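You operate a simulated robot arm through the tools that you are given. There is no shell and no other tool. Be economical: measure what you need, move in short steps, check, and stop when the job is done.

The job below is to be done with a simulated two-armed robot. You get a single attempt, and the scene is never put back.

## Task
The mixer has stalled: jog it free with the jog box, then run the batch at slow speed.
Fine: selector to jog, hold the box steady while pressing its button; leave the batch timer at 15 seconds and wait till the mixer stops.

Only the result counts: the job must be done as asked and must still hold three seconds after the hand-in. Knocking over, shifting, dropping, spilling or breaking anything else fails it.

## Robot
Two 7-joint arms with two-finger parallel grippers on one trunk, on a base that drives. Base frame: it is fixed to the floor where the robot stands at the start and does not move with it; the origin is under the middle of the robot, x ahead of it, y to its left, z up. Units: m, degrees, N and s.
The left shoulder is at the start at [0.07, 0.163, 1.22], the right one opposite. Places, roughly: batch timer [0.5, 0.2, 1.2]; dose dial [0, 1.9, 1.2]; drain valve [-0.3, 1.5, 0.9]; gate lever [0.3, 0.8, 1.2]; inlet valve [-0.2, 2.1, 1]; jog button [0.1, 0.6, 0.8]; lid latch [-0.2, 1.4, 0.9]; main valve [-0.2, 2.3, 1.1]; mixer isolator [0.4, 0.4, 0.9]; mixer speed selector [0.6, 0, 1.2]; mixer start button [0.5, 0.2, 1]; mixer stop button [0.6, 0, 1]; powder lever [0.1, 1.3, 1.3]; sample lever [0.3, 0.6, 1.2]; stiffness display [0.5, 0.4, 1.2]; tilt bolt [0.1, 1.1, 1.1]. Payload 3.43 kg a hand.
The tool frame of a hand sits at the grasp point between the pads (the TCP): z along the fingers, y along the line on which they close. The tips reach 0.034 m beyond it. The gripper opens to 0.128 m. The fingers are 0.024 m wide and 0.012 m thick; the gripper's body (0.048 by 0.13 m) begins 0.096 m behind the TCP.
Orientation is that of the tool frame in the base frame, as a unit quaternion [w, x, y, z]. With the fingers straight down and closing along the base's y, the tool's x points along the base's -x, its y along +y and its z along -z.

## Interface
- The arms move only by the tool move_arm. It takes "left_steps", "right_steps" or both (then of equal length, played together; a hand with none holds still); each is a list of rows, each a list of 7 numbers: the opening in per cent of the stroke, from 0 (shut) to 100 (fully open), then the shift along the tool's x, y, z in m, then the turn, a rotation vector about the tool's x, y, z in degrees. In form: [[grip, x, y, z, wx, wy, wz], ...]. A call has 1 to 8 rows; each row shifts and turns the commanded pose from where the row before left it, along the tool's axes as they then stand. A row lasts 0.2 s, in which the tool goes at most 0.05 m and 8.6 degrees; a call with a longer step from one row to the next is refused whole, and so is a gripper value outside its range. Where a pose cannot be reached the arm comes as near as it can. A force on the tool above 40 N (or 10 N above the force at the start of the call, whichever is more), or a blocked arm, ends the call early, and 0.2 s more pass. The fingers move at their own pace (about 0.153 m/s each) and stop on an object; they squeeze with about 38 N. The grip force told is the motor's: it shows also when the fingers shut on nothing. Time passes only in rows, and 0.2 s behind the last, so rows that do not move let the fingers close. The reply holds the time, the measured pose of the TCP, the force on the tool along the base axes, the opening and the grip force, in the units named above and with some noise, with the torque about the TCP (base axes, N m) and any sound that the robot's microphone picked up, and new pictures: "show" is both (left out), scene, wrist or none (wrist: the cameras of the hands that moved).
- Cameras (640 x 400 px; columns grow to the right, rows downward): "scene" is now at [0.1201, 0.0588, 1.4581]; the picture's right is [0.64, -0.76, 0.00], its down [-0.37, -0.31, -0.87] and it looks along [0.67, 0.56, -0.49] (base axes); focal length 214 px, centre (320, 200). "left" rides on the left gripper at [0.076, 0.011, -0.16] in its tool frame; the picture's right is [-0.15, 0.99, 0.00], its down [-0.88, -0.13, -0.46] and it looks along [-0.45, -0.07, 0.89] (tool axes); focal length 234 px, centre (320, 200). "right" rides on the right gripper at [0.076, -0.011, -0.16] in its tool frame; the picture's right is [0.15, 0.99, 0.00], its down [-0.88, 0.13, -0.46] and it looks along [-0.45, 0.07, 0.89] (tool axes); focal length 234 px, centre (320, 200). There is no depth. A picture from a camera that has moved, and an enlarged one, comes with that camera's place and axes in the base frame and with its lens.
- slide_trunk(by): slides the trunk up (or, below 0, down) by that many m; the arms and the scene camera ride with it, the base frame stays. It gives what a move gives, with no picture.
- base_move(legs): drives the robot by 1 to 6 legs, each [ahead, left, turn to the left] in m, m and degrees, along the robot's own axes; the way and the turn of a leg run together, so that a leg with both is an arc; at most 1.5 m and 180 degrees a leg. The arms and the cameras ride along, it lands a little off, and it stops where it bumps. It gives what a move gives, and a new picture of the scene camera.
- head_to(pan, tilt): turns the head with the scene camera to pan (to the left, within 86 degrees either way) and tilt (down, from -29 to 69), counted from straight ahead of the robot. It gives what a move gives, and a new picture of the scene camera.
- enlarge(camera, box): a new picture of the part [left, top, right, bottom] of that camera's present view, enlarged. The clock stands still meanwhile.
- job_done(): hands the job in; it is judged then, once.

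Work in short steps. Places have to be worked out from the pictures, the camera data and where the tool is seen: move nearer, look again, correct. Check each grasp and each placing, and mend what went wrong. You have 120 turns and 260 pictures in all, those below and enlarged ones among them. Open the grippers and draw the arms clear of the work before you hand the job in, unless the task says otherwise; then end with one line.

The tools are called after "Emit:" as a command line: name --argument value ..., lists and objects as JSON in quotes. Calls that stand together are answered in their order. move_arm: Moves the arms, as the interface text tells. Its arguments: {"type":"object","properties":{"left_steps":{"type":"array","items":{"type":"array","items":{"type":"number"}}},"right_steps":{"type":"array","items":{"type":"array","items":{"type":"number"}}},"show":{"type":"string","enum":["both","scene","wrist","none"]}},"required":[]} The other tools are called the same way: slide_trunk (by) slides the trunk up or down; base_move (legs) drives the base; head_to (pan, tilt) turns the head that bears the scene camera; enlarge (camera, box) takes an enlarged picture of a part of a camera's view; job_done () hands the job in.

At the start:

```text
t: 0.0
left_position: [0.3532, 0.3839, 1.3526]
left_ee_rot: [0.0, 0.0, 1.0, 0.0]
left_contact_force: [-0.1, 0.0, 0.1]
left_moment: [-0.01, -0.03, -0.02]
left_width: 0.1278
left_gripper_force: 0.2
right_position: [0.4363, 0.0689, 1.3575]
right_ee_rot: [0.0, 0.001, 1.0, 0.0]
right_contact_force: [0.5, 0.0, -0.3]
right_moment: [0.0, 0.01, 0.02]
right_width: 0.1278
right_gripper_force: 0.2
trunk travel left (down, up): [-0.7, 0.24]
robot x, y, heading: [-0.0039, 0.001, -0.4]
head pan, tilt: [40.1, 29.0]
```

scene: 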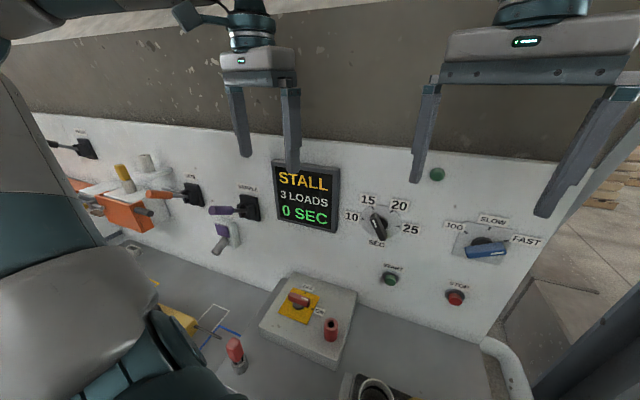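
right: 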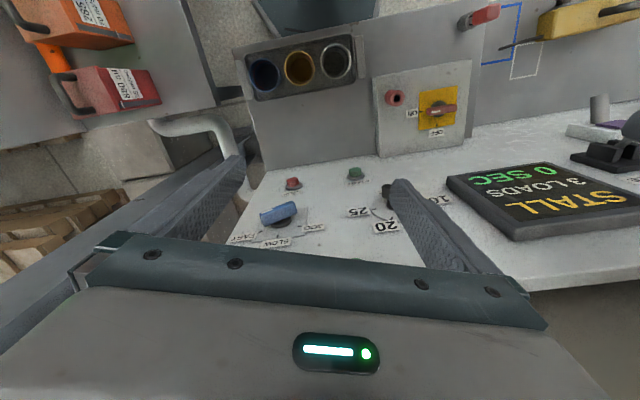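
left: 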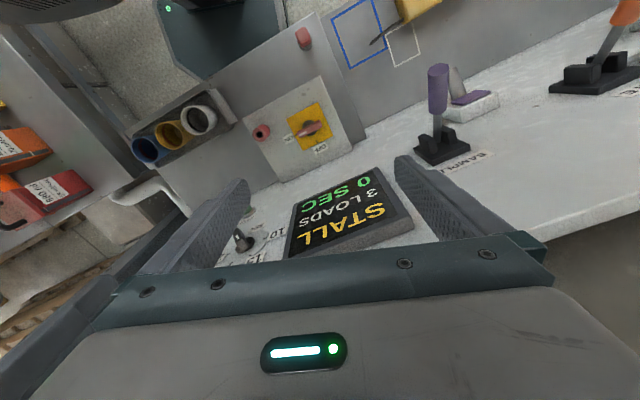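

The display shows STALL. I look closer at the panel and the bench.

Emit:
enlarge --camera "scene" --box '[320, 150, 560, 320]'

Emit:
enlarge --camera "scene" --box '[120, 200, 400, 400]'

Emit:
enlarge --camera "left" --box '[200, 0, 520, 200]'

```text
2.35 times, centred on (440, 235) of scene
camera zoom: at [0.1201, 0.0588, 1.4581], right [0.64, -0.76, 0.0], down [-0.37, -0.31, -0.87], along [0.67, 0.56, -0.49], focal length 505 px, centre (38, 118)
```

zoom: 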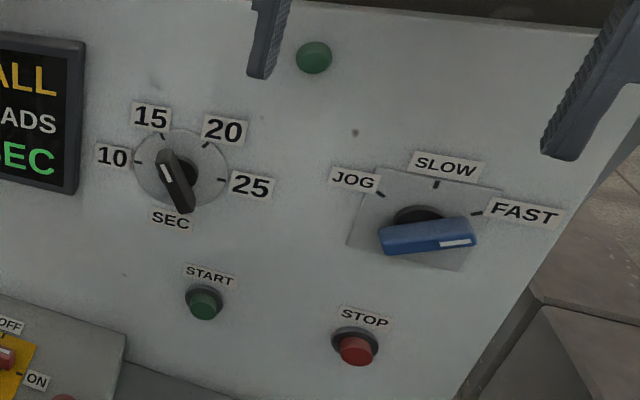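

```text
2.00 times, centred on (260, 300) of scene
camera zoom: at [0.1201, 0.0588, 1.4581], right [0.64, -0.76, 0.0], down [-0.37, -0.31, -0.87], along [0.67, 0.56, -0.49], focal length 429 px, centre (440, 0)
```

zoom: 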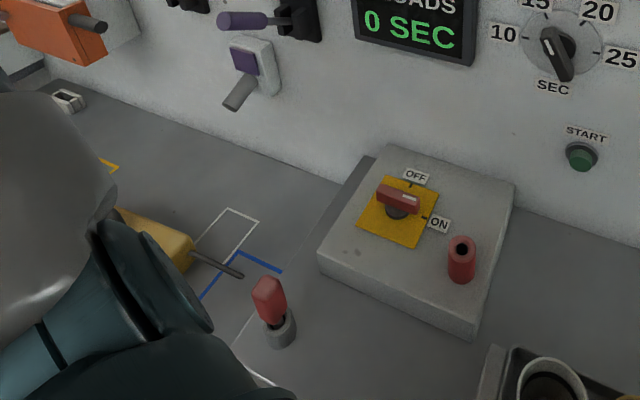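

```text
2.00 times, centred on (360, 100) of left
camera zoom: at [0.2778, 0.3946, 1.5129], right [0.15, 0.99, 0.0], down [0.88, -0.13, 0.46], along [0.45, -0.07, -0.89], focal length 468 px, centre (240, 400)
```

zoom: 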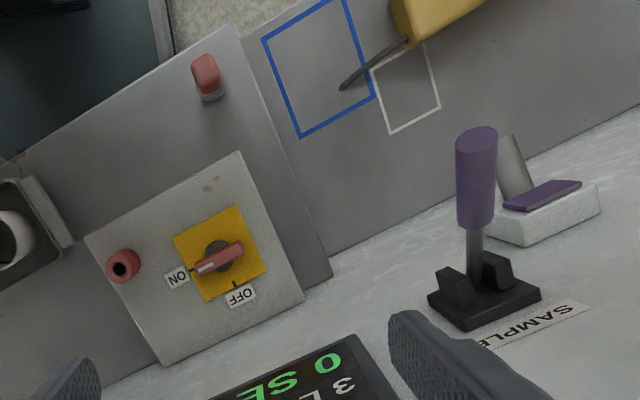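

I turn the head left to see the jog box, which the left upper arm hides.

Emit:
head_to --pan 80 --tilt 40

Emit:
enlarge --camera "left" --box '[320, 0, 640, 120]'

```text
t: 1.1
left_position: [0.3525, 0.3831, 1.3526]
left_ee_rot: [-0.001, 0.0, 1.0, 0.001]
left_contact_force: [0.0, -0.2, 0.6]
left_moment: [-0.02, -0.02, -0.01]
left_width: 0.1282
left_gripper_force: 0.1
right_position: [0.4359, 0.0697, 1.3576]
right_ee_rot: [0.0, 0.0, 1.0, 0.001]
right_contact_force: [0.9, 0.0, -0.3]
right_moment: [-0.02, 0.03, -0.01]
right_width: 0.1283
right_gripper_force: 0.1
trunk travel left (down, up): [-0.7, 0.24]
robot x, y, heading: [-0.0009, 0.0013, -0.1]
head pan, tilt: [80.0, 40.0]
camera scene: at [0.0655, 0.084, 1.4413], right [0.98, -0.17, 0.0], down [-0.11, -0.63, -0.77], along [0.13, 0.75, -0.64], focal length 214 px, centre (320, 200)
```

scene: 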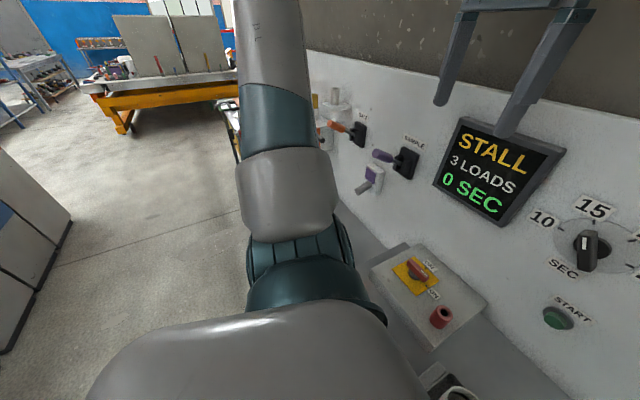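

```text
2.00 times, centred on (480, 60) of left
camera zoom: at [0.2778, 0.3946, 1.5129], right [0.15, 0.99, 0.0], down [0.88, -0.13, 0.46], along [0.45, -0.07, -0.89], focal length 468 px, centre (0, 480)
```

zoom: 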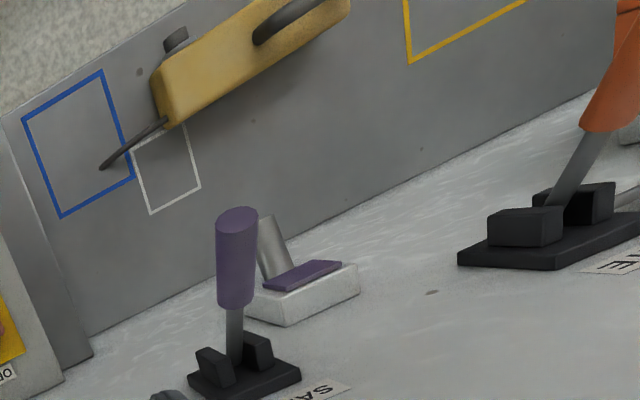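

The panel wall runs obliquely (normal about 21° left of straight ahead), so I turn the base 21° to face it and pan the head ahead.

Emit:
base_move --legs '[[0, 0, 21]]'

Emit:
head_to --pan 0 --tilt 30

```text
t: 2.6
left_position: [0.1931, 0.484, 1.3532]
left_ee_rot: [0.0, -0.182, 0.983, 0.0]
left_contact_force: [-0.4, 0.6, -0.3]
left_moment: [-0.02, -0.04, -0.01]
left_width: 0.128
left_gripper_force: 0.0
right_position: [0.382, 0.2209, 1.3576]
right_ee_rot: [-0.001, -0.181, 0.984, 0.001]
right_contact_force: [-0.1, 0.2, 0.0]
right_moment: [0.02, -0.02, 0.01]
right_width: 0.128
right_gripper_force: 0.1
trunk travel left (down, up): [-0.7, 0.24]
robot x, y, heading: [-0.0037, 0.0004, 21.1]
head pan, tilt: [80.0, 40.0]
camera scene: at [0.0315, 0.1012, 1.4413], right [0.98, 0.19, 0.0], down [0.12, -0.63, -0.77], along [-0.15, 0.75, -0.64], focal length 214 px, centre (320, 200)
```

scene: 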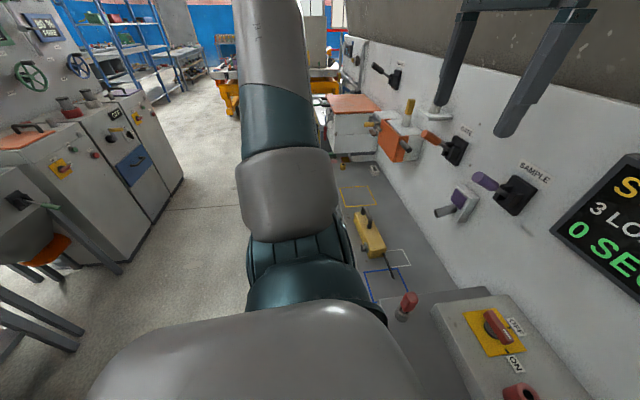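

```text
t: 4.1
left_position: [0.191, 0.4853, 1.3537]
left_ee_rot: [0.0, -0.183, 0.983, 0.0]
left_contact_force: [-0.1, -0.9, 0.1]
left_moment: [-0.01, 0.05, -0.01]
left_width: 0.1279
left_gripper_force: 0.0
right_position: [0.3817, 0.2217, 1.359]
right_ee_rot: [0.0, -0.182, 0.983, 0.0]
right_contact_force: [-0.3, -0.6, -0.8]
right_moment: [-0.01, -0.01, 0.01]
right_width: 0.1279
right_gripper_force: 0.0
trunk travel left (down, up): [-0.7, 0.24]
robot x, y, heading: [-0.0018, -0.0014, 21.0]
head pan, tilt: [0.0, 30.0]
camera scene: at [0.1318, 0.0506, 1.4566], right [0.36, -0.93, 0.0], down [-0.47, -0.18, -0.87], along [0.81, 0.31, -0.5], focal length 214 px, centre (320, 200)
```

scene: 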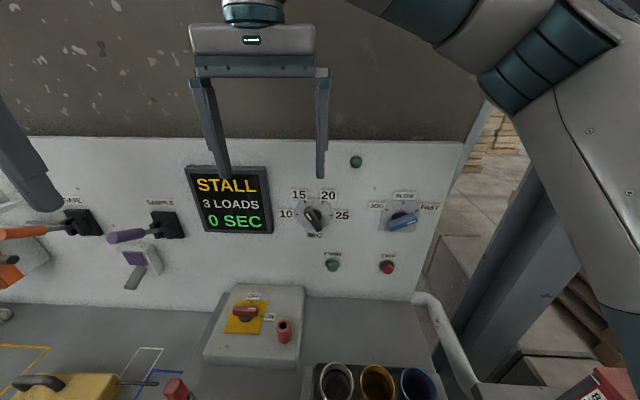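

Now square on to the panel; enlarge the controls, isolator and jog box.

Emit:
enlarge --camera "scene" --box '[260, 170, 460, 295]'

Emit:
enlarge --camera "scene" --box '[0, 280, 320, 400]'

```text
3.20 times, centred on (360, 232) of scene
camera zoom: at [0.1318, 0.0506, 1.4566], right [0.36, -0.93, 0.0], down [-0.47, -0.18, -0.87], along [0.81, 0.31, -0.5], focal length 686 px, centre (192, 96)
```

zoom: 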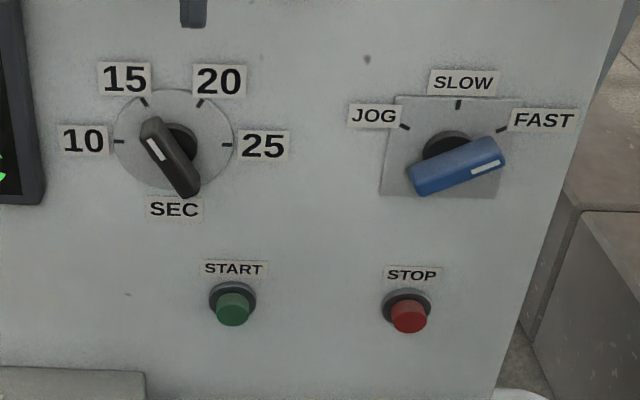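

```text
2.00 times, centred on (160, 340) of scene
camera zoom: at [0.1318, 0.0506, 1.4566], right [0.36, -0.93, 0.0], down [-0.47, -0.18, -0.87], along [0.81, 0.31, -0.5], focal length 429 px, centre (640, -80)
```

zoom: 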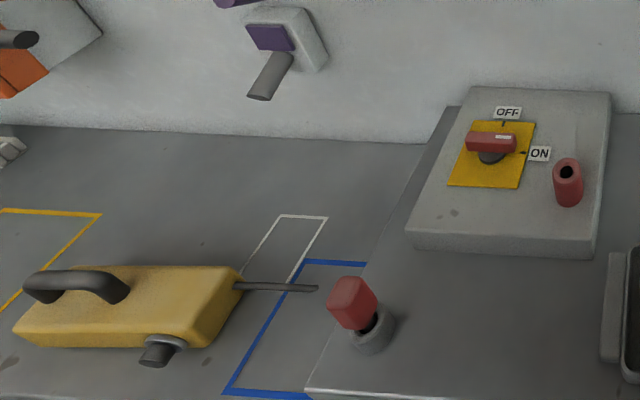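

Timer is on 15, isolator ON, selector on FAST. The panel is a bit near for a level gripper, so I back off 0.2 m.

Emit:
base_move --legs '[[-0.2, 0, 0]]'

```text
t: 5.7
left_position: [0.009, 0.4136, 1.3533]
left_ee_rot: [-0.001, -0.183, 0.983, 0.0]
left_contact_force: [0.0, -0.1, 0.2]
left_moment: [-0.01, 0.04, 0.02]
left_width: 0.1283
left_gripper_force: 0.1
right_position: [0.1975, 0.1508, 1.3566]
right_ee_rot: [-0.001, -0.183, 0.983, 0.001]
right_contact_force: [0.4, -0.1, 0.4]
right_moment: [0.0, 0.05, 0.01]
right_width: 0.1282
right_gripper_force: 0.1
trunk travel left (down, up): [-0.7, 0.24]
robot x, y, heading: [-0.1849, -0.0731, 21.0]
head pan, tilt: [0.0, 30.0]
camera scene: at [-0.0525, -0.0201, 1.4563], right [0.36, -0.93, 0.0], down [-0.47, -0.18, -0.87], along [0.81, 0.31, -0.5], focal length 214 px, centre (320, 200)
```

scene: 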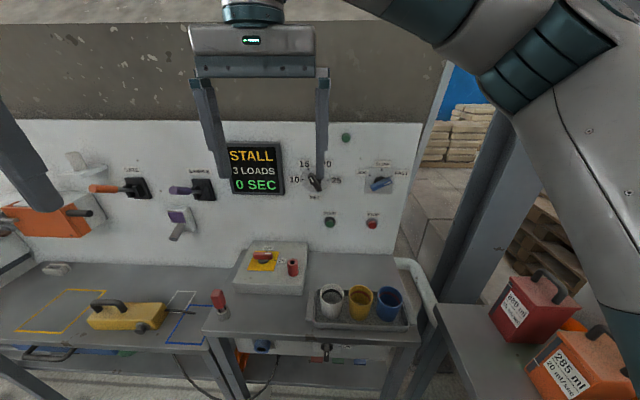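

I shift the right hand right and forward, starting to tip it towards the panel.

Emit:
move_arm --right_steps '[[100, -0.025, -0.044, 0, 0, 0, 0], [100, -0.025, -0.044, 0, 0, 0, 0], [100, -0.025, -0.044, 0, 0, 0, 0], [100, -0.025, -0.044, 0, 0, 0, 0], [100, -0.025, -0.044, 0, 0, 0, 0], [100, -0.025, -0.04, 0, 0, 0, 0], [100, 0, 0, 0, 0, -8.5, 0], [100, 0, 0, 0, 0, -8.5, 0]]' --show "none"

Emit:
move_arm --right_steps '[[100, 0, 0, 0, 0, -8.5, 0], [100, 0, 0, 0, 0, -8.5, 0], [100, 0, 0, 0, 0, -8.5, 0], [100, 0, 0, 0, 0, -8.5, 0], [100, 0, 0, 0, 0, -8.5, 0], [100, 0, 0, 0, 0, -8.5, 0], [100, 0, 0, 0, 0, -8.5, 0], [100, 0, 0, 0, 0, -8.5, 0]]' --show "both"

```text
refused: row 1 steps farther than a row can; nothing moved
```

```text
t: 7.5
left_position: [0.0046, 0.4129, 1.3523]
left_ee_rot: [0.0, -0.182, 0.983, 0.001]
left_contact_force: [0.1, 0.4, 0.1]
left_moment: [-0.02, 0.01, 0.01]
left_width: 0.1282
left_gripper_force: 0.0
right_position: [0.1954, 0.1507, 1.3589]
right_ee_rot: [0.55, -0.151, 0.815, 0.102]
right_contact_force: [-0.6, 0.2, -0.7]
right_moment: [-0.02, 0.01, 0.0]
right_width: 0.1281
right_gripper_force: 0.0
trunk travel left (down, up): [-0.7, 0.24]
robot x, y, heading: [-0.186, -0.0739, 21.2]
head pan, tilt: [0.0, 30.0]
camera scene: at [-0.0549, -0.0203, 1.4566], right [0.36, -0.93, 0.0], down [-0.47, -0.18, -0.87], along [0.81, 0.31, -0.5], focal length 214 px, centre (320, 200)
camera right: at [0.0339, 0.0771, 1.347], right [-0.41, 0.9, -0.14], down [-0.13, 0.09, 0.99], along [0.9, 0.42, 0.09], focal length 234 px, centre (320, 200)
```

scene: 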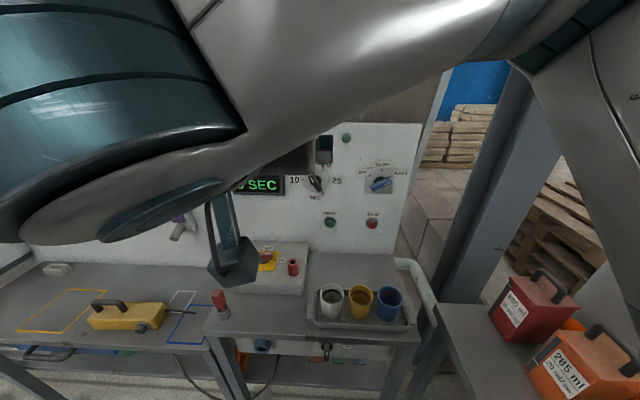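
right: 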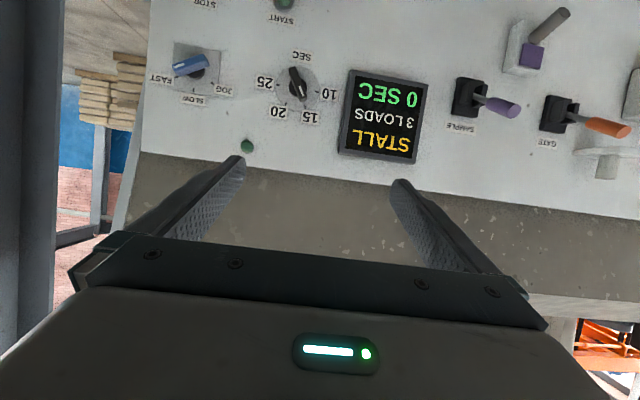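

Orientation works. Finish the tip (22°) and shift right.

Emit:
move_arm --right_steps '[[100, 0, 0, 0, 0, -8, 0], [100, 0, 0, 0, 0, -8, 0], [100, 0, 0, 0, 0, -6, 0], [100, 0.01, -0.048, 0, 0, 0, 0], [100, 0.01, -0.048, 0, 0, 0, 0], [100, 0.01, -0.048, 0, 0, 0, 0], [100, 0.01, -0.048, 0, 0, 0, 0], [100, 0.01, -0.048, 0, 0, 0, 0]]' --show "none"

Emit:
move_arm --right_steps '[[100, 0.03, -0.02, 0.02, 0, 0, 8], [100, 0.02, 0, 0.03, 0, 0, 8], [100, 0.01, 0, 0.03, 0, 0, 8], [100, 0.0, 0, 0.03, 0, 0, 8], [100, 0, 0, 0, 0, 0, 8], [100, 0, 0, 0, 0, 0, 8], [100, 0, 0, 0, 0, 0, 8], [100, 0, 0, 0, 0, 0, 4]]' --show "both"

```text
t: 9.3
left_position: [0.007, 0.4108, 1.3539]
left_ee_rot: [-0.001, -0.182, 0.983, 0.001]
left_contact_force: [-0.6, -1.7, 0.2]
left_moment: [0.01, 0.0, 0.04]
left_width: 0.1279
left_gripper_force: 0.0
right_position: [0.3247, 0.0454, 1.3766]
right_ee_rot: [0.695, -0.128, 0.696, 0.129]
right_contact_force: [-0.4, -1.0, 0.5]
right_moment: [0.02, 0.01, -0.03]
right_width: 0.1279
right_gripper_force: 0.0
right hand out of reach, approached as far as the arm can: row 5, 6, 7, 8
trunk travel left (down, up): [-0.7, 0.24]
robot x, y, heading: [-0.1862, -0.0751, 21.2]
head pan, tilt: [0.0, 30.0]
```

```text
t: 11.1
left_position: [0.0057, 0.4136, 1.3515]
left_ee_rot: [0.001, -0.182, 0.983, 0.0]
left_contact_force: [-0.3, -1.3, 0.3]
left_moment: [-0.01, 0.0, -0.01]
left_width: 0.1278
left_gripper_force: 0.1
right_position: [0.4329, 0.0804, 1.3212]
right_ee_rot: [0.537, 0.236, 0.666, 0.461]
right_contact_force: [0.1, -0.6, -0.3]
right_moment: [-0.01, -0.03, 0.01]
right_width: 0.128
right_gripper_force: 0.0
right hand out of reach, approached as far as the arm can: row 1
trunk travel left (down, up): [-0.7, 0.24]
robot x, y, heading: [-0.1866, -0.0684, 21.0]
head pan, tilt: [0.0, 30.0]
camera scene: at [-0.0545, -0.0207, 1.4566], right [0.36, -0.93, 0.0], down [-0.47, -0.18, -0.87], along [0.81, 0.31, -0.5], focal length 214 px, centre (320, 200)
camera right: at [0.263, 0.0809, 1.2735], right [-0.22, 0.58, 0.78], down [-0.18, -0.82, 0.55], along [0.96, -0.02, 0.28], focal length 234 px, centre (320, 200)
```

scene: 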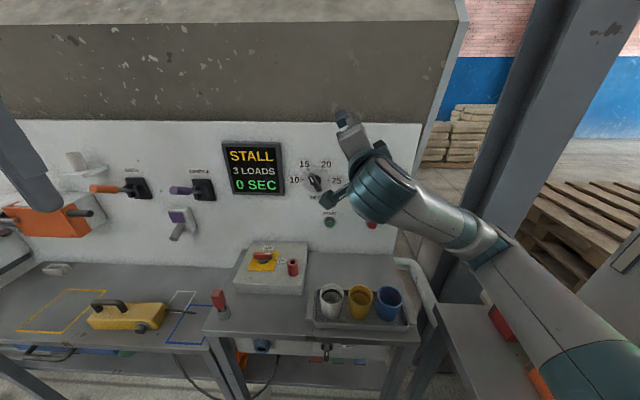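
right: 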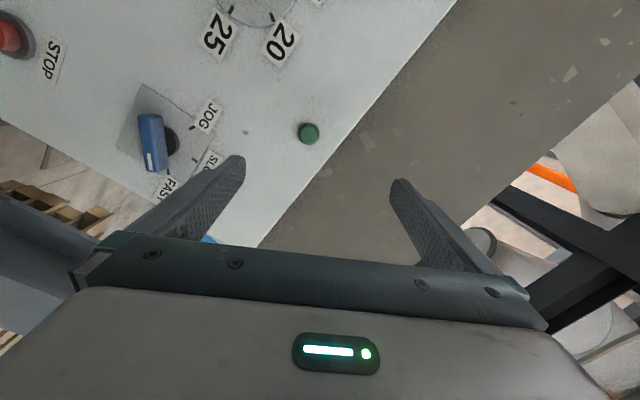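

Tool now points squarely into the panel with fingers rolled 60° for FAST. Shift down-right to the selector axis, still ~0.06 m short of it.

Emit:
move_arm --right_steps '[[100, -0.0045, -0.047, 0.0, 0, 0, 0], [100, -0.0045, -0.047, 0, 0, 0, 0], [100, -0.0045, -0.047, 0.0, 0, 0, 0], [60, -0.0045, -0.047, 0.0, 0, 0, 0], [50, 0, 0, 0, 0, 0, 0]]'

```text
t: 12.5
left_position: [-0.02, 0.4278, 1.3532]
left_ee_rot: [0.008, -0.188, 0.982, -0.004]
left_contact_force: [-1.0, 0.2, 1.1]
left_moment: [0.04, -0.04, -0.02]
left_width: 0.128
left_gripper_force: 0.1
right_position: [0.4583, -0.0033, 1.2071]
right_ee_rot: [0.559, 0.219, 0.648, 0.47]
right_contact_force: [-0.4, -0.6, 0.0]
right_moment: [0.0, 0.04, 0.01]
right_width: 0.0639
right_gripper_force: 0.1
trunk travel left (down, up): [-0.7, 0.24]
robot x, y, heading: [-0.1824, -0.0692, 21.6]
head pan, tilt: [0.0, 30.0]
stopped in row 5 (right hand): the arm was blocked; the commanded pose is now the measured one
camera scene: at [-0.0767, -0.0053, 1.4587], right [0.37, -0.93, 0.01], down [-0.45, -0.19, -0.87], along [0.81, 0.32, -0.49], focal length 214 px, centre (320, 200)
camera right: at [0.2907, -0.0046, 1.1474], right [-0.28, 0.58, 0.77], down [-0.21, -0.82, 0.54], along [0.94, -0.01, 0.35], focal length 234 px, centre (320, 200)
```

scene: 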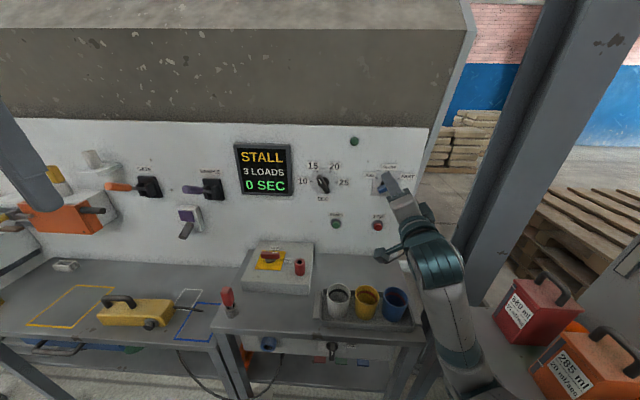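
right: 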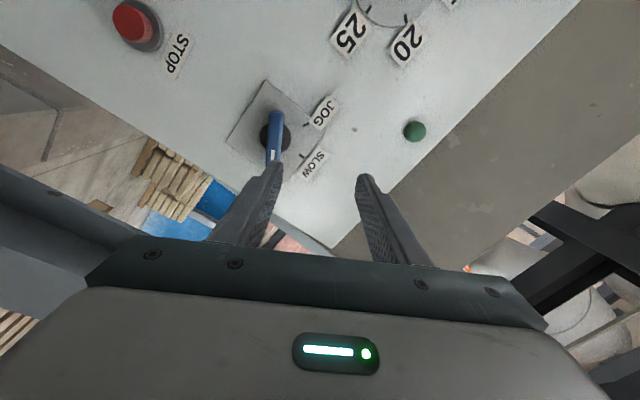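

The arm was blocked: the low elbow seems to have met the bench end or rail. I back out upward and look.

Emit:
move_arm --right_steps '[[50, 0.004, 0.045, 0.0, 0, 0, 0], [50, 0.0045, 0.045, 0, 0, 0, 0], [50, 0.0045, 0.045, 0.0, 0, 0, 0]]' --show "none"

Emit:
head_to --pan -30 --tilt 45

```text
t: 13.3
left_position: [0.0022, 0.4179, 1.3532]
left_ee_rot: [0.0, -0.186, 0.983, 0.0]
left_contact_force: [-0.6, 0.1, -0.6]
left_moment: [0.02, 0.0, 0.0]
left_width: 0.1281
left_gripper_force: 0.0
right_position: [0.4417, 0.0587, 1.2966]
right_ee_rot: [0.548, 0.227, 0.656, 0.468]
right_contact_force: [-0.3, -0.4, 0.2]
right_moment: [0.01, -0.02, 0.0]
right_width: 0.0641
right_gripper_force: 0.1
trunk travel left (down, up): [-0.7, 0.24]
robot x, y, heading: [-0.1831, -0.0655, 21.5]
head pan, tilt: [0.0, 30.0]
```

```text
t: 14.3
left_position: [0.0044, 0.4181, 1.3538]
left_ee_rot: [-0.001, -0.186, 0.982, -0.001]
left_contact_force: [-0.3, 0.5, -1.1]
left_moment: [0.02, 0.01, 0.03]
left_width: 0.1282
left_gripper_force: 0.0
right_position: [0.4432, 0.059, 1.299]
right_ee_rot: [0.548, 0.228, 0.655, 0.467]
right_contact_force: [-0.7, 0.9, -0.1]
right_moment: [-0.02, -0.01, -0.02]
right_width: 0.0642
right_gripper_force: 0.0
trunk travel left (down, up): [-0.7, 0.24]
robot x, y, heading: [-0.184, -0.0673, 21.7]
head pan, tilt: [-30.0, 45.0]
camera scene: at [-0.0567, -0.0607, 1.4341], right [-0.15, -0.99, 0.0], down [-0.7, 0.1, -0.71], along [0.7, -0.1, -0.71], focal length 214 px, centre (320, 200)
```

scene: 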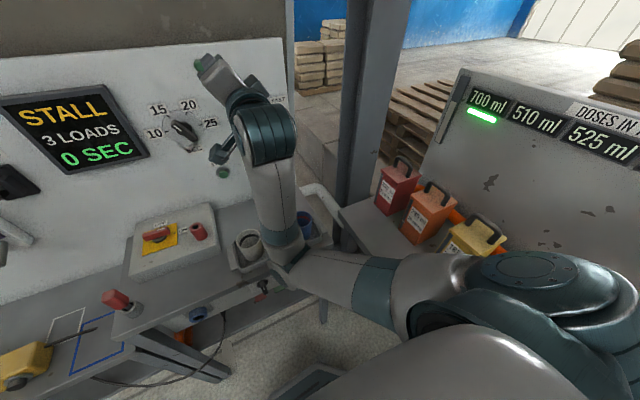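

Elbow hangs low at the bench edge; nothing appears disturbed. I raise the trunk and back off further so that the arm is straighter and its elbow higher.

Emit:
slide_trunk --by 0.15

Emit:
base_move --legs '[[-0.15, 0, 0]]'

```text
t: 16.0
left_position: [0.0041, 0.4186, 1.5046]
left_ee_rot: [0.0, -0.186, 0.983, 0.0]
left_contact_force: [0.7, -0.2, -0.1]
left_moment: [-0.03, -0.01, 0.0]
left_width: 0.128
left_gripper_force: 0.0
right_position: [0.4431, 0.0589, 1.4473]
right_ee_rot: [0.548, 0.226, 0.655, 0.468]
right_contact_force: [0.7, 0.5, -0.2]
right_moment: [0.01, 0.0, 0.01]
right_width: 0.0641
right_gripper_force: 0.1
trunk travel left (down, up): [-0.85, 0.09]
robot x, y, heading: [-0.179, -0.0701, 21.4]
head pan, tilt: [-30.0, 45.0]
```

```text
t: 17.4
left_position: [-0.1301, 0.365, 1.5027]
left_ee_rot: [-0.002, -0.185, 0.983, -0.001]
left_contact_force: [-0.2, -0.5, -0.3]
left_moment: [-0.01, 0.02, -0.01]
left_width: 0.128
left_gripper_force: 0.0
right_position: [0.3076, 0.0052, 1.4461]
right_ee_rot: [0.549, 0.228, 0.656, 0.466]
right_contact_force: [0.5, 0.0, -0.8]
right_moment: [0.01, -0.01, -0.01]
right_width: 0.064
right_gripper_force: 0.2
trunk travel left (down, up): [-0.85, 0.09]
robot x, y, heading: [-0.3186, -0.1228, 21.5]
head pan, tilt: [-30.0, 45.0]
camera scene: at [-0.1911, -0.1144, 1.5837], right [-0.15, -0.99, 0.0], down [-0.7, 0.1, -0.71], along [0.7, -0.11, -0.71], focal length 214 px, centre (320, 200)
```

scene: 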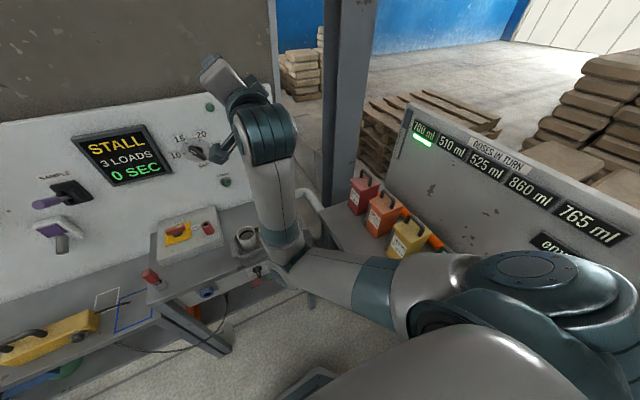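

Now extend forward and down towards the selector in a diagonal, first part.

Emit:
move_arm --right_steps '[[50, 0.0103, -0.0413, 0.0224, 0, 0, 0], [50, 0.0103, -0.0413, 0.0224, 0, 0, 0], [50, 0.0103, -0.0413, 0.0224, 0, 0, 0], [50, 0.0103, -0.0413, 0.0224, 0, 0, 0], [50, 0.0103, -0.0413, 0.0224, 0, 0, 0]]'

```text
t: 18.8
left_position: [-0.134, 0.364, 1.5029]
left_ee_rot: [0.0, -0.185, 0.983, 0.0]
left_contact_force: [-0.5, -0.5, 0.1]
left_moment: [-0.02, -0.03, -0.02]
left_width: 0.1282
left_gripper_force: 0.1
right_position: [0.4545, -0.0349, 1.2749]
right_ee_rot: [0.578, 0.216, 0.642, 0.455]
right_contact_force: [1.1, -0.6, 0.2]
right_moment: [0.03, 0.05, -0.01]
right_width: 0.0641
right_gripper_force: 0.1
trunk travel left (down, up): [-0.85, 0.09]
robot x, y, heading: [-0.3227, -0.1218, 21.5]
head pan, tilt: [-30.0, 45.0]
stopped in row 5 (right hand): the arm was blocked; the commanded pose is now the measured one
camera scene: at [-0.1951, -0.1158, 1.5841], right [-0.15, -0.99, 0.0], down [-0.7, 0.11, -0.71], along [0.7, -0.11, -0.71], focal length 214 px, centre (320, 200)
camera right: at [0.2888, -0.0306, 1.2102], right [-0.28, 0.61, 0.74], down [-0.25, -0.79, 0.55], along [0.93, -0.03, 0.38], focal length 234 px, centre (320, 200)
```

scene: 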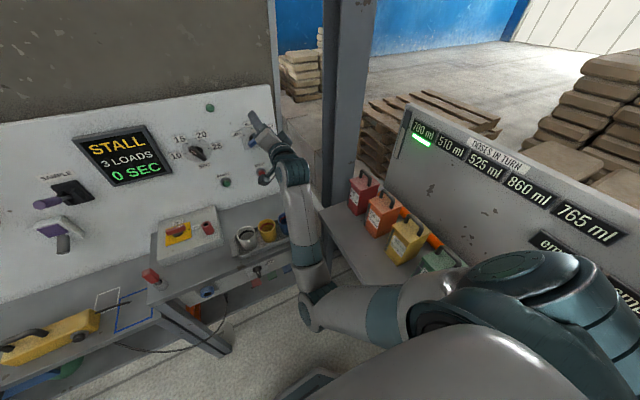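
right: 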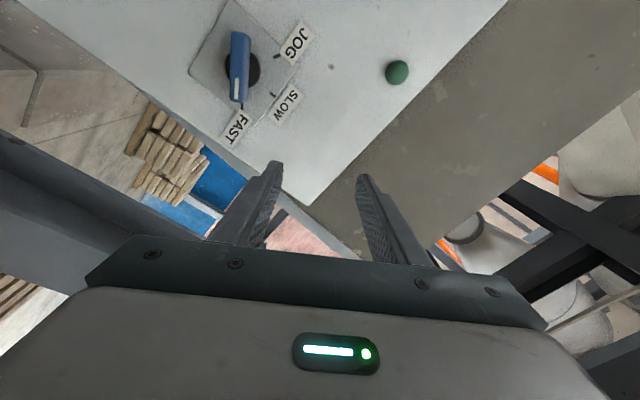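

No contact this time: likely a wrist limit, since the forearm stands steep. I back off another 0.2 m and lower the trunk again so the arm can reach out level.

Emit:
base_move --legs '[[-0.2, 0, -0.3]]'

Emit:
slide_trunk --by -0.11

Emit:
move_arm --right_steps '[[50, 0, 0, 0.045, 0, 0, 0], [50, 0, 0, 0.045, 0, 0, 0], [50, 0, 0, 0.045, 0, 0, 0]]'

```text
t: 20.4
left_position: [-0.3146, 0.2911, 1.5008]
left_ee_rot: [-0.002, -0.183, 0.983, 0.0]
left_contact_force: [0.0, -0.2, 0.2]
left_moment: [-0.02, 0.05, 0.02]
left_width: 0.1278
left_gripper_force: 0.0
right_position: [0.2702, -0.1102, 1.2719]
right_ee_rot: [0.578, 0.219, 0.643, 0.452]
right_contact_force: [-0.9, 0.6, 0.1]
right_moment: [-0.02, 0.0, -0.01]
right_width: 0.064
right_gripper_force: 0.1
trunk travel left (down, up): [-0.85, 0.09]
robot x, y, heading: [-0.5131, -0.1963, 21.1]
head pan, tilt: [-30.0, 45.0]
camera scene: at [-0.3791, -0.1884, 1.5836], right [-0.15, -0.99, 0.0], down [-0.7, 0.11, -0.71], along [0.7, -0.11, -0.71], focal length 214 px, centre (320, 200)
```

scene: 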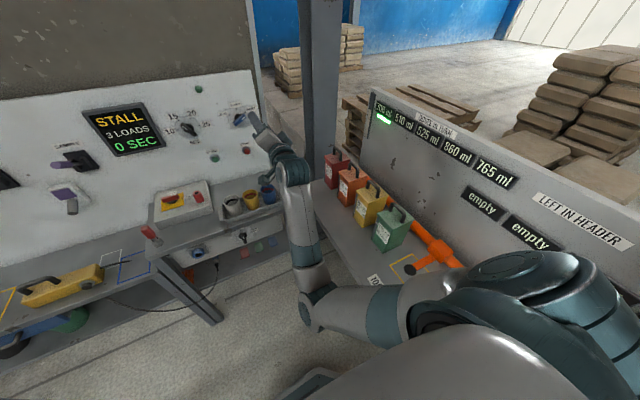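

```text
t: 21.8
left_position: [-0.3192, 0.2893, 1.3943]
left_ee_rot: [-0.001, -0.183, 0.983, 0.0]
left_contact_force: [0.2, 0.0, -0.3]
left_moment: [-0.01, 0.03, -0.01]
left_width: 0.128
left_gripper_force: 0.1
right_position: [0.2666, -0.1117, 1.164]
right_ee_rot: [0.579, 0.218, 0.642, 0.453]
right_contact_force: [0.1, 0.5, 0.2]
right_moment: [0.02, -0.06, -0.01]
right_width: 0.0641
right_gripper_force: 0.0
trunk travel left (down, up): [-0.74, 0.2]
robot x, y, heading: [-0.5106, -0.1971, 21.3]
head pan, tilt: [-30.0, 45.0]
```

```text
t: 22.6
left_position: [-0.3181, 0.2901, 1.3931]
left_ee_rot: [0.0, -0.183, 0.983, 0.0]
left_contact_force: [0.3, 0.1, -0.1]
left_moment: [-0.01, 0.0, 0.0]
left_width: 0.1281
left_gripper_force: 0.1
right_position: [0.3951, -0.0665, 1.1713]
right_ee_rot: [0.579, 0.218, 0.642, 0.453]
right_contact_force: [-1.3, 0.7, -0.2]
right_moment: [0.04, -0.03, -0.02]
right_width: 0.0642
right_gripper_force: 0.1
trunk travel left (down, up): [-0.74, 0.2]
robot x, y, heading: [-0.5089, -0.1954, 21.4]
head pan, tilt: [-30.0, 45.0]
camera scene: at [-0.3814, -0.1891, 1.4739], right [-0.15, -0.99, 0.0], down [-0.7, 0.11, -0.71], along [0.7, -0.11, -0.71], focal length 214 px, centre (320, 200)
camera right: at [0.2297, -0.0617, 1.1078], right [-0.28, 0.61, 0.75], down [-0.25, -0.79, 0.55], along [0.93, -0.04, 0.37], focal length 234 px, centre (320, 200)
```

scene: 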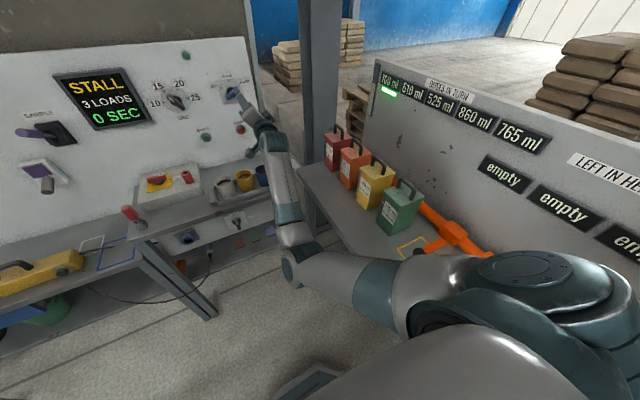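
right: 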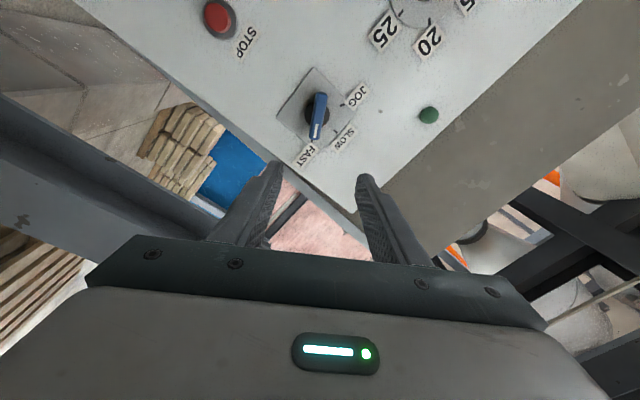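

Free now. I correct the small pitch/yaw error and approach along the selector axis to ~0.05 m short.

Emit:
move_arm --right_steps '[[50, 0, 0, 0, 2.8, 4.2, 0], [50, 0.0041, 0.0007, 0.0416, 0, 0, 0], [50, 0.0041, 0.0007, 0.0416, 0, 0, 0], [50, 0.0041, 0.0007, 0.0416, 0, 0, 0]]'

```text
t: 23.6
left_position: [-0.3196, 0.2891, 1.3924]
left_ee_rot: [-0.001, -0.184, 0.983, 0.0]
left_contact_force: [0.9, -0.1, -0.1]
left_moment: [-0.01, -0.01, 0.02]
left_width: 0.1279
left_gripper_force: 0.0
right_position: [0.5084, -0.0135, 1.1701]
right_ee_rot: [0.55, 0.216, 0.673, 0.444]
right_contact_force: [0.4, 0.4, -0.8]
right_moment: [0.05, -0.06, 0.03]
right_width: 0.0641
right_gripper_force: 0.1
trunk travel left (down, up): [-0.74, 0.2]
robot x, y, heading: [-0.5106, -0.1947, 20.9]
head pan, tilt: [-30.0, 45.0]
camera scene: at [-0.3816, -0.1896, 1.4739], right [-0.15, -0.99, 0.0], down [-0.7, 0.11, -0.71], along [0.7, -0.11, -0.71], focal length 214 px, centre (320, 200)
camera right: at [0.3382, -0.0157, 1.1181], right [-0.24, 0.62, 0.75], down [-0.18, -0.78, 0.59], along [0.95, 0.01, 0.3], focal length 234 px, centre (320, 200)
```

scene: 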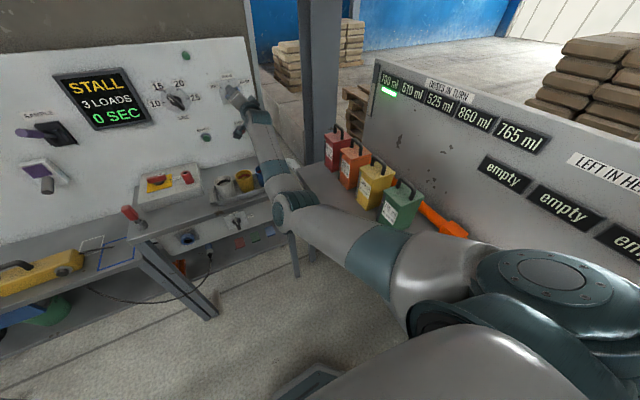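
right: 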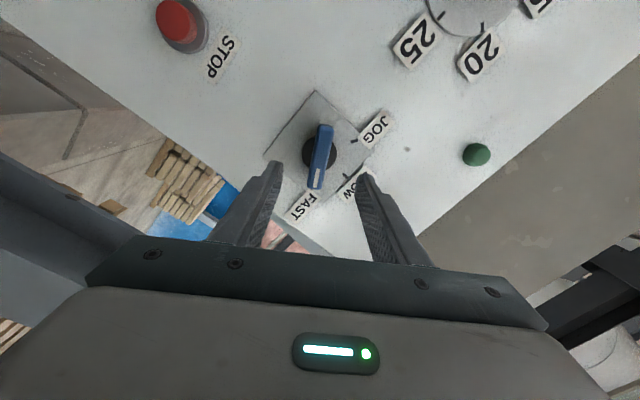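

The bar is aligned with the tool's x and centred. I advance 0.05 m with a 4 mm trim and close on the knob.

Emit:
move_arm --right_steps '[[50, 0.004, 0, 0.017, 0, 0, 0], [50, 0, 0, 0.017, 0, 0, 0], [50, 0, 0, 0.014, 0, 0, 0], [0, 0, 0, 0, 0, 0, 0], [0, 0, 0, 0, 0, 0, 0]]' --show "wrist"

```text
t: 24.8
left_position: [-0.3188, 0.2883, 1.3932]
left_ee_rot: [-0.001, -0.183, 0.983, -0.001]
left_contact_force: [-1.1, 0.5, -0.3]
left_moment: [0.0, -0.01, -0.02]
left_width: 0.128
left_gripper_force: 0.1
right_position: [0.5507, 0.005, 1.1671]
right_ee_rot: [0.55, 0.216, 0.674, 0.444]
right_contact_force: [-1.2, -4.7, -2.9]
right_moment: [-0.01, 0.29, -1.66]
right_width: 0.016
right_gripper_force: 45.3
trunk travel left (down, up): [-0.74, 0.2]
robot x, y, heading: [-0.5117, -0.1947, 21.2]
head pan, tilt: [-30.0, 45.0]
camera right: at [0.3816, 0.0031, 1.1156], right [-0.24, 0.62, 0.75], down [-0.18, -0.78, 0.59], along [0.95, 0.0, 0.3], focal length 234 px, centre (320, 200)
```

right: 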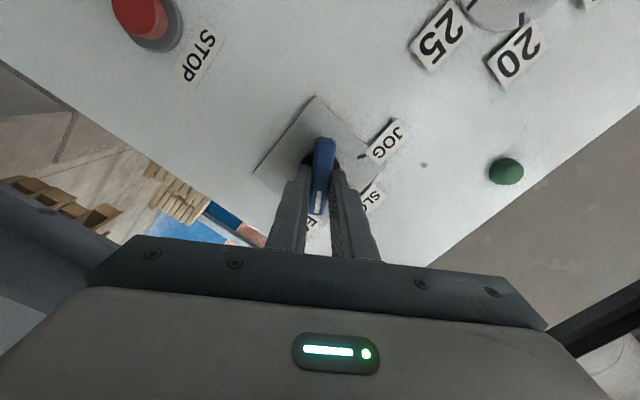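

Gripped (16 mm bar). Turn counter-clockwise towards JOG, first 64°.

Emit:
move_arm --right_steps '[[0, 0, 0, 0, 0, 0, -8], [0, 0, 0, 0, 0, 0, -8], [0, 0, 0, 0, 0, 0, -8], [0, 0, 0, 0, 0, 0, -8], [0, 0, 0, 0, 0, 0, -8], [0, 0, 0, 0, 0, 0, -8], [0, 0, 0, 0, 0, 0, -8], [0, 0, 0, 0, 0, 0, -8]]' --show "wrist"

```text
t: 26.6
left_position: [-0.3193, 0.2878, 1.3931]
left_ee_rot: [0.0, -0.184, 0.983, 0.001]
left_contact_force: [0.4, 0.1, 0.3]
left_moment: [0.01, 0.02, -0.01]
left_width: 0.1279
left_gripper_force: 0.1
right_position: [0.5512, 0.0096, 1.1669]
right_ee_rot: [0.703, -0.175, 0.684, 0.086]
right_contact_force: [12.3, -2.6, 12.3]
right_moment: [-0.24, 0.75, -1.17]
right_width: 0.0169
right_gripper_force: 45.4
trunk travel left (down, up): [-0.74, 0.2]
robot x, y, heading: [-0.5126, -0.1966, 21.0]
head pan, tilt: [-30.0, 45.0]
camera right: at [0.4087, -0.0669, 1.0934], right [-0.35, 0.9, -0.27], down [-0.51, 0.06, 0.86], along [0.78, 0.44, 0.44], focal length 234 px, centre (320, 200)
```

right: 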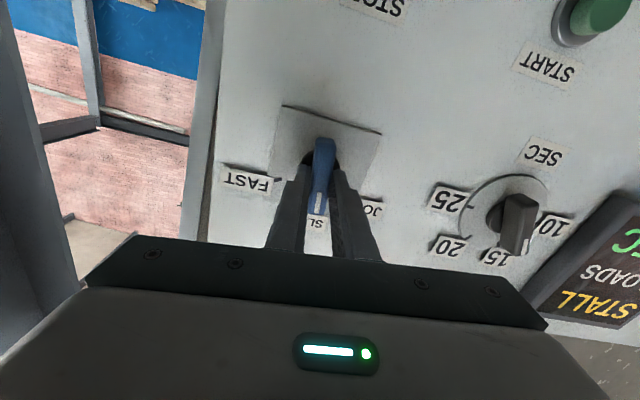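

Knob is now near SLOW; continue another ~58° to JOG.

Emit:
move_arm --right_steps '[[0, 0, 0, 0, 0, 0, -8], [0, 0, 0, 0, 0, 0, -8], [0, 0, 0, 0, 0, 0, -8], [0, 0, 0, 0, 0, 0, -8], [0, 0, 0, 0, 0, 0, -8], [0, 0, 0, 0, 0, 0, -8], [0, 0, 0, 0, 0, 0, -8]]' --show "wrist"

```text
t: 28.2
left_position: [-0.3196, 0.2888, 1.3933]
left_ee_rot: [-0.001, -0.185, 0.983, -0.001]
left_contact_force: [0.0, 0.0, 0.5]
left_moment: [0.0, 0.0, 0.0]
left_width: 0.1281
left_gripper_force: 0.1
right_position: [0.5487, 0.0104, 1.1658]
right_ee_rot: [0.66, -0.477, 0.523, -0.253]
right_contact_force: [4.9, 3.4, 5.5]
right_moment: [1.49, -0.06, -0.93]
right_width: 0.0169
right_gripper_force: 44.6
trunk travel left (down, up): [-0.74, 0.2]
robot x, y, heading: [-0.5138, -0.1958, 21.3]
head pan, tilt: [-30.0, 45.0]
camera right: at [0.4265, -0.114, 1.1417], right [-0.12, 0.29, -0.95], down [-0.73, 0.62, 0.28], along [0.67, 0.73, 0.14], focal length 234 px, centre (320, 200)
```

right: 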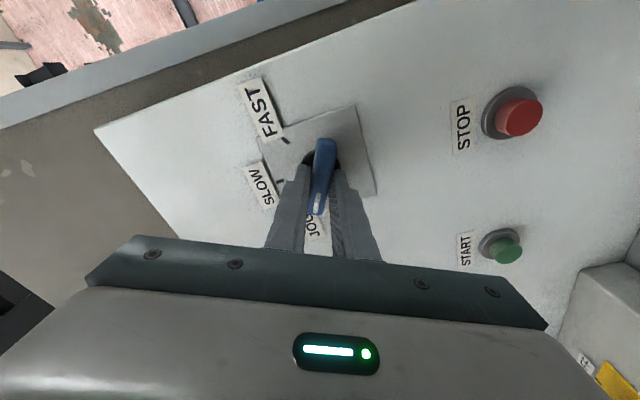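

Bar is at about −63°, i.e. JOG. I open and draw back to check.

Emit:
move_arm --right_steps '[[50, 0, 0, 0, 0, 0, 0], [50, 0, 0, 0, 0, 0, 0], [50, 0, 0, -0.03, 0, 0, 0], [50, 0, 0, -0.04, 0, 0, 0], [50, 0, 0, -0.045, 0, 0, 0]]' --show "wrist"

Emit:
head_to --pan 10 --tilt 25

```text
t: 29.4
left_position: [-0.3201, 0.2882, 1.3938]
left_ee_rot: [0.0, -0.183, 0.983, 0.0]
left_contact_force: [-0.2, -0.1, 0.9]
left_moment: [-0.02, 0.03, -0.02]
left_width: 0.1282
left_gripper_force: 0.0
right_position: [0.441, -0.0303, 1.1692]
right_ee_rot: [0.66, -0.476, 0.523, -0.254]
right_contact_force: [-0.1, 0.7, -0.7]
right_moment: [-0.02, -0.02, -0.01]
right_width: 0.0639
right_gripper_force: 0.0
trunk travel left (down, up): [-0.74, 0.2]
robot x, y, heading: [-0.5099, -0.1968, 21.2]
head pan, tilt: [-30.0, 45.0]
camera right: at [0.3186, -0.1544, 1.145], right [-0.11, 0.29, -0.95], down [-0.73, 0.62, 0.28], along [0.67, 0.73, 0.14], focal length 234 px, centre (320, 200)
```

right: 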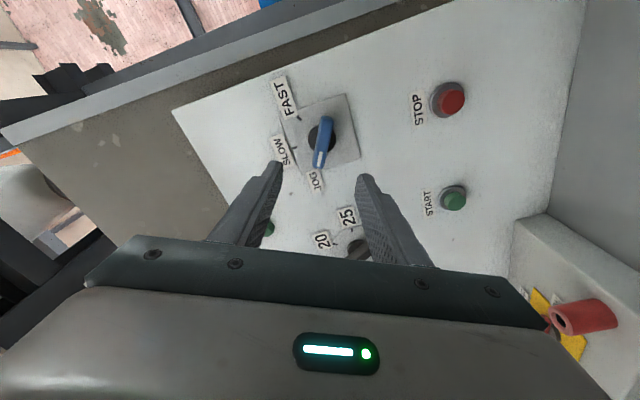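

```text
t: 30.5
left_position: [-0.3188, 0.2896, 1.3931]
left_ee_rot: [-0.001, -0.183, 0.983, 0.0]
left_contact_force: [-0.6, -0.1, -0.7]
left_moment: [0.02, 0.0, -0.01]
left_width: 0.1281
left_gripper_force: 0.0
right_position: [0.4433, -0.0305, 1.169]
right_ee_rot: [0.66, -0.476, 0.522, -0.255]
right_contact_force: [-0.2, -0.3, 0.2]
right_moment: [-0.02, -0.02, 0.0]
right_width: 0.064
right_gripper_force: 0.1
trunk travel left (down, up): [-0.74, 0.2]
robot x, y, heading: [-0.5115, -0.1949, 21.4]
head pan, tilt: [10.0, 25.0]
camera scene: at [-0.3838, -0.1297, 1.5045], right [0.52, -0.86, 0.0], down [-0.36, -0.22, -0.91], along [0.78, 0.47, -0.42], focal length 214 px, centre (320, 200)
```

scene: 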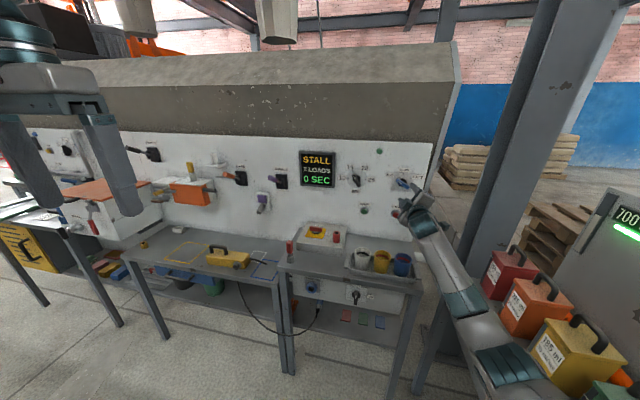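

Selector is at JOG. Now I retract the right hand along its axis while rolling it back to neutral.

Emit:
move_arm --right_steps '[[50, 0, 0, -0.045, 0, 0, 8], [50, 0, 0, -0.045, 0, 0, 8], [50, 0, 0, -0.045, 0, 0, 8], [50, 0, 0, -0.045, 0, 0, 8], [50, 0, 0, -0.045, 0, 0, 8], [50, 0, 0, -0.045, 0, 0, 8], [50, 0, 0, 0, 0, 0, 8], [50, 0, 0, 0, 0, 0, 7]]' --show "scene"

Emit:
enlarge --camera "scene" --box '[150, 220, 350, 345]'

```text
t: 32.3
left_position: [-0.3195, 0.29, 1.3925]
left_ee_rot: [-0.001, -0.183, 0.983, 0.001]
left_contact_force: [-0.3, -0.1, -0.7]
left_moment: [-0.03, 0.01, -0.01]
left_width: 0.128
left_gripper_force: 0.1
right_position: [0.1896, -0.1299, 1.1667]
right_ee_rot: [0.695, -0.131, 0.695, 0.129]
right_contact_force: [-0.1, 0.1, 0.4]
right_moment: [-0.06, -0.01, 0.0]
right_width: 0.0642
right_gripper_force: 0.1
trunk travel left (down, up): [-0.74, 0.2]
robot x, y, heading: [-0.515, -0.1957, 21.3]
head pan, tilt: [10.0, 25.0]
camera scene: at [-0.384, -0.1291, 1.5046], right [0.52, -0.86, 0.0], down [-0.36, -0.22, -0.91], along [0.78, 0.47, -0.42], focal length 214 px, centre (320, 200)
```

scene: 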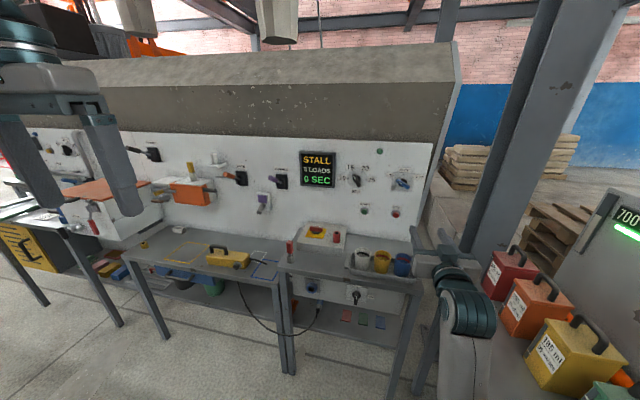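

```text
3.20 times, centred on (250, 282) of scene
camera zoom: at [-0.384, -0.1291, 1.5046], right [0.52, -0.86, 0.0], down [-0.36, -0.22, -0.91], along [0.78, 0.47, -0.42], focal length 686 px, centre (544, -64)
```

zoom: 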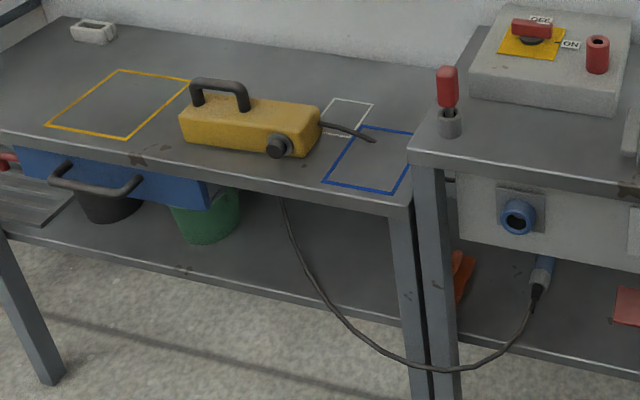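

A cable with a blue plug hangs under the bench; I check whether the jog box is plugged in.

Emit:
enlarge --camera "scene" --box '[280, 260, 350, 345]'

Emit:
enlarge --camera "scene" --box '[195, 235, 275, 285]'

```text
4.71 times, centred on (315, 302) of scene
camera zoom: at [-0.384, -0.1291, 1.5046], right [0.52, -0.86, 0.0], down [-0.36, -0.22, -0.91], along [0.78, 0.47, -0.42], focal length 1009 px, centre (344, -282)
```

zoom: 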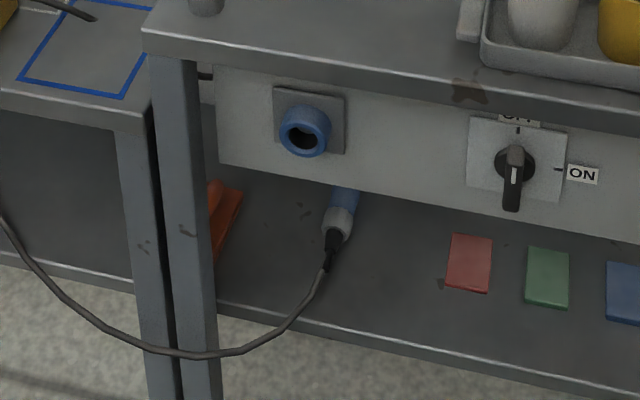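

```text
8.00 times, centred on (235, 260) of scene
camera zoom: at [-0.384, -0.1291, 1.5046], right [0.52, -0.86, 0.0], down [-0.36, -0.22, -0.91], along [0.78, 0.47, -0.42], focal length 1716 px, centre (1000, -280)
```

zoom: 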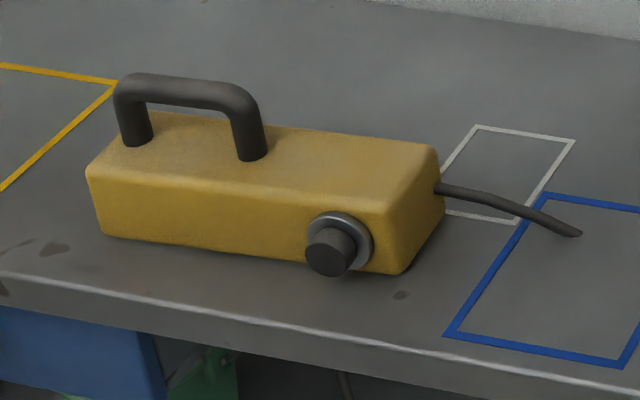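

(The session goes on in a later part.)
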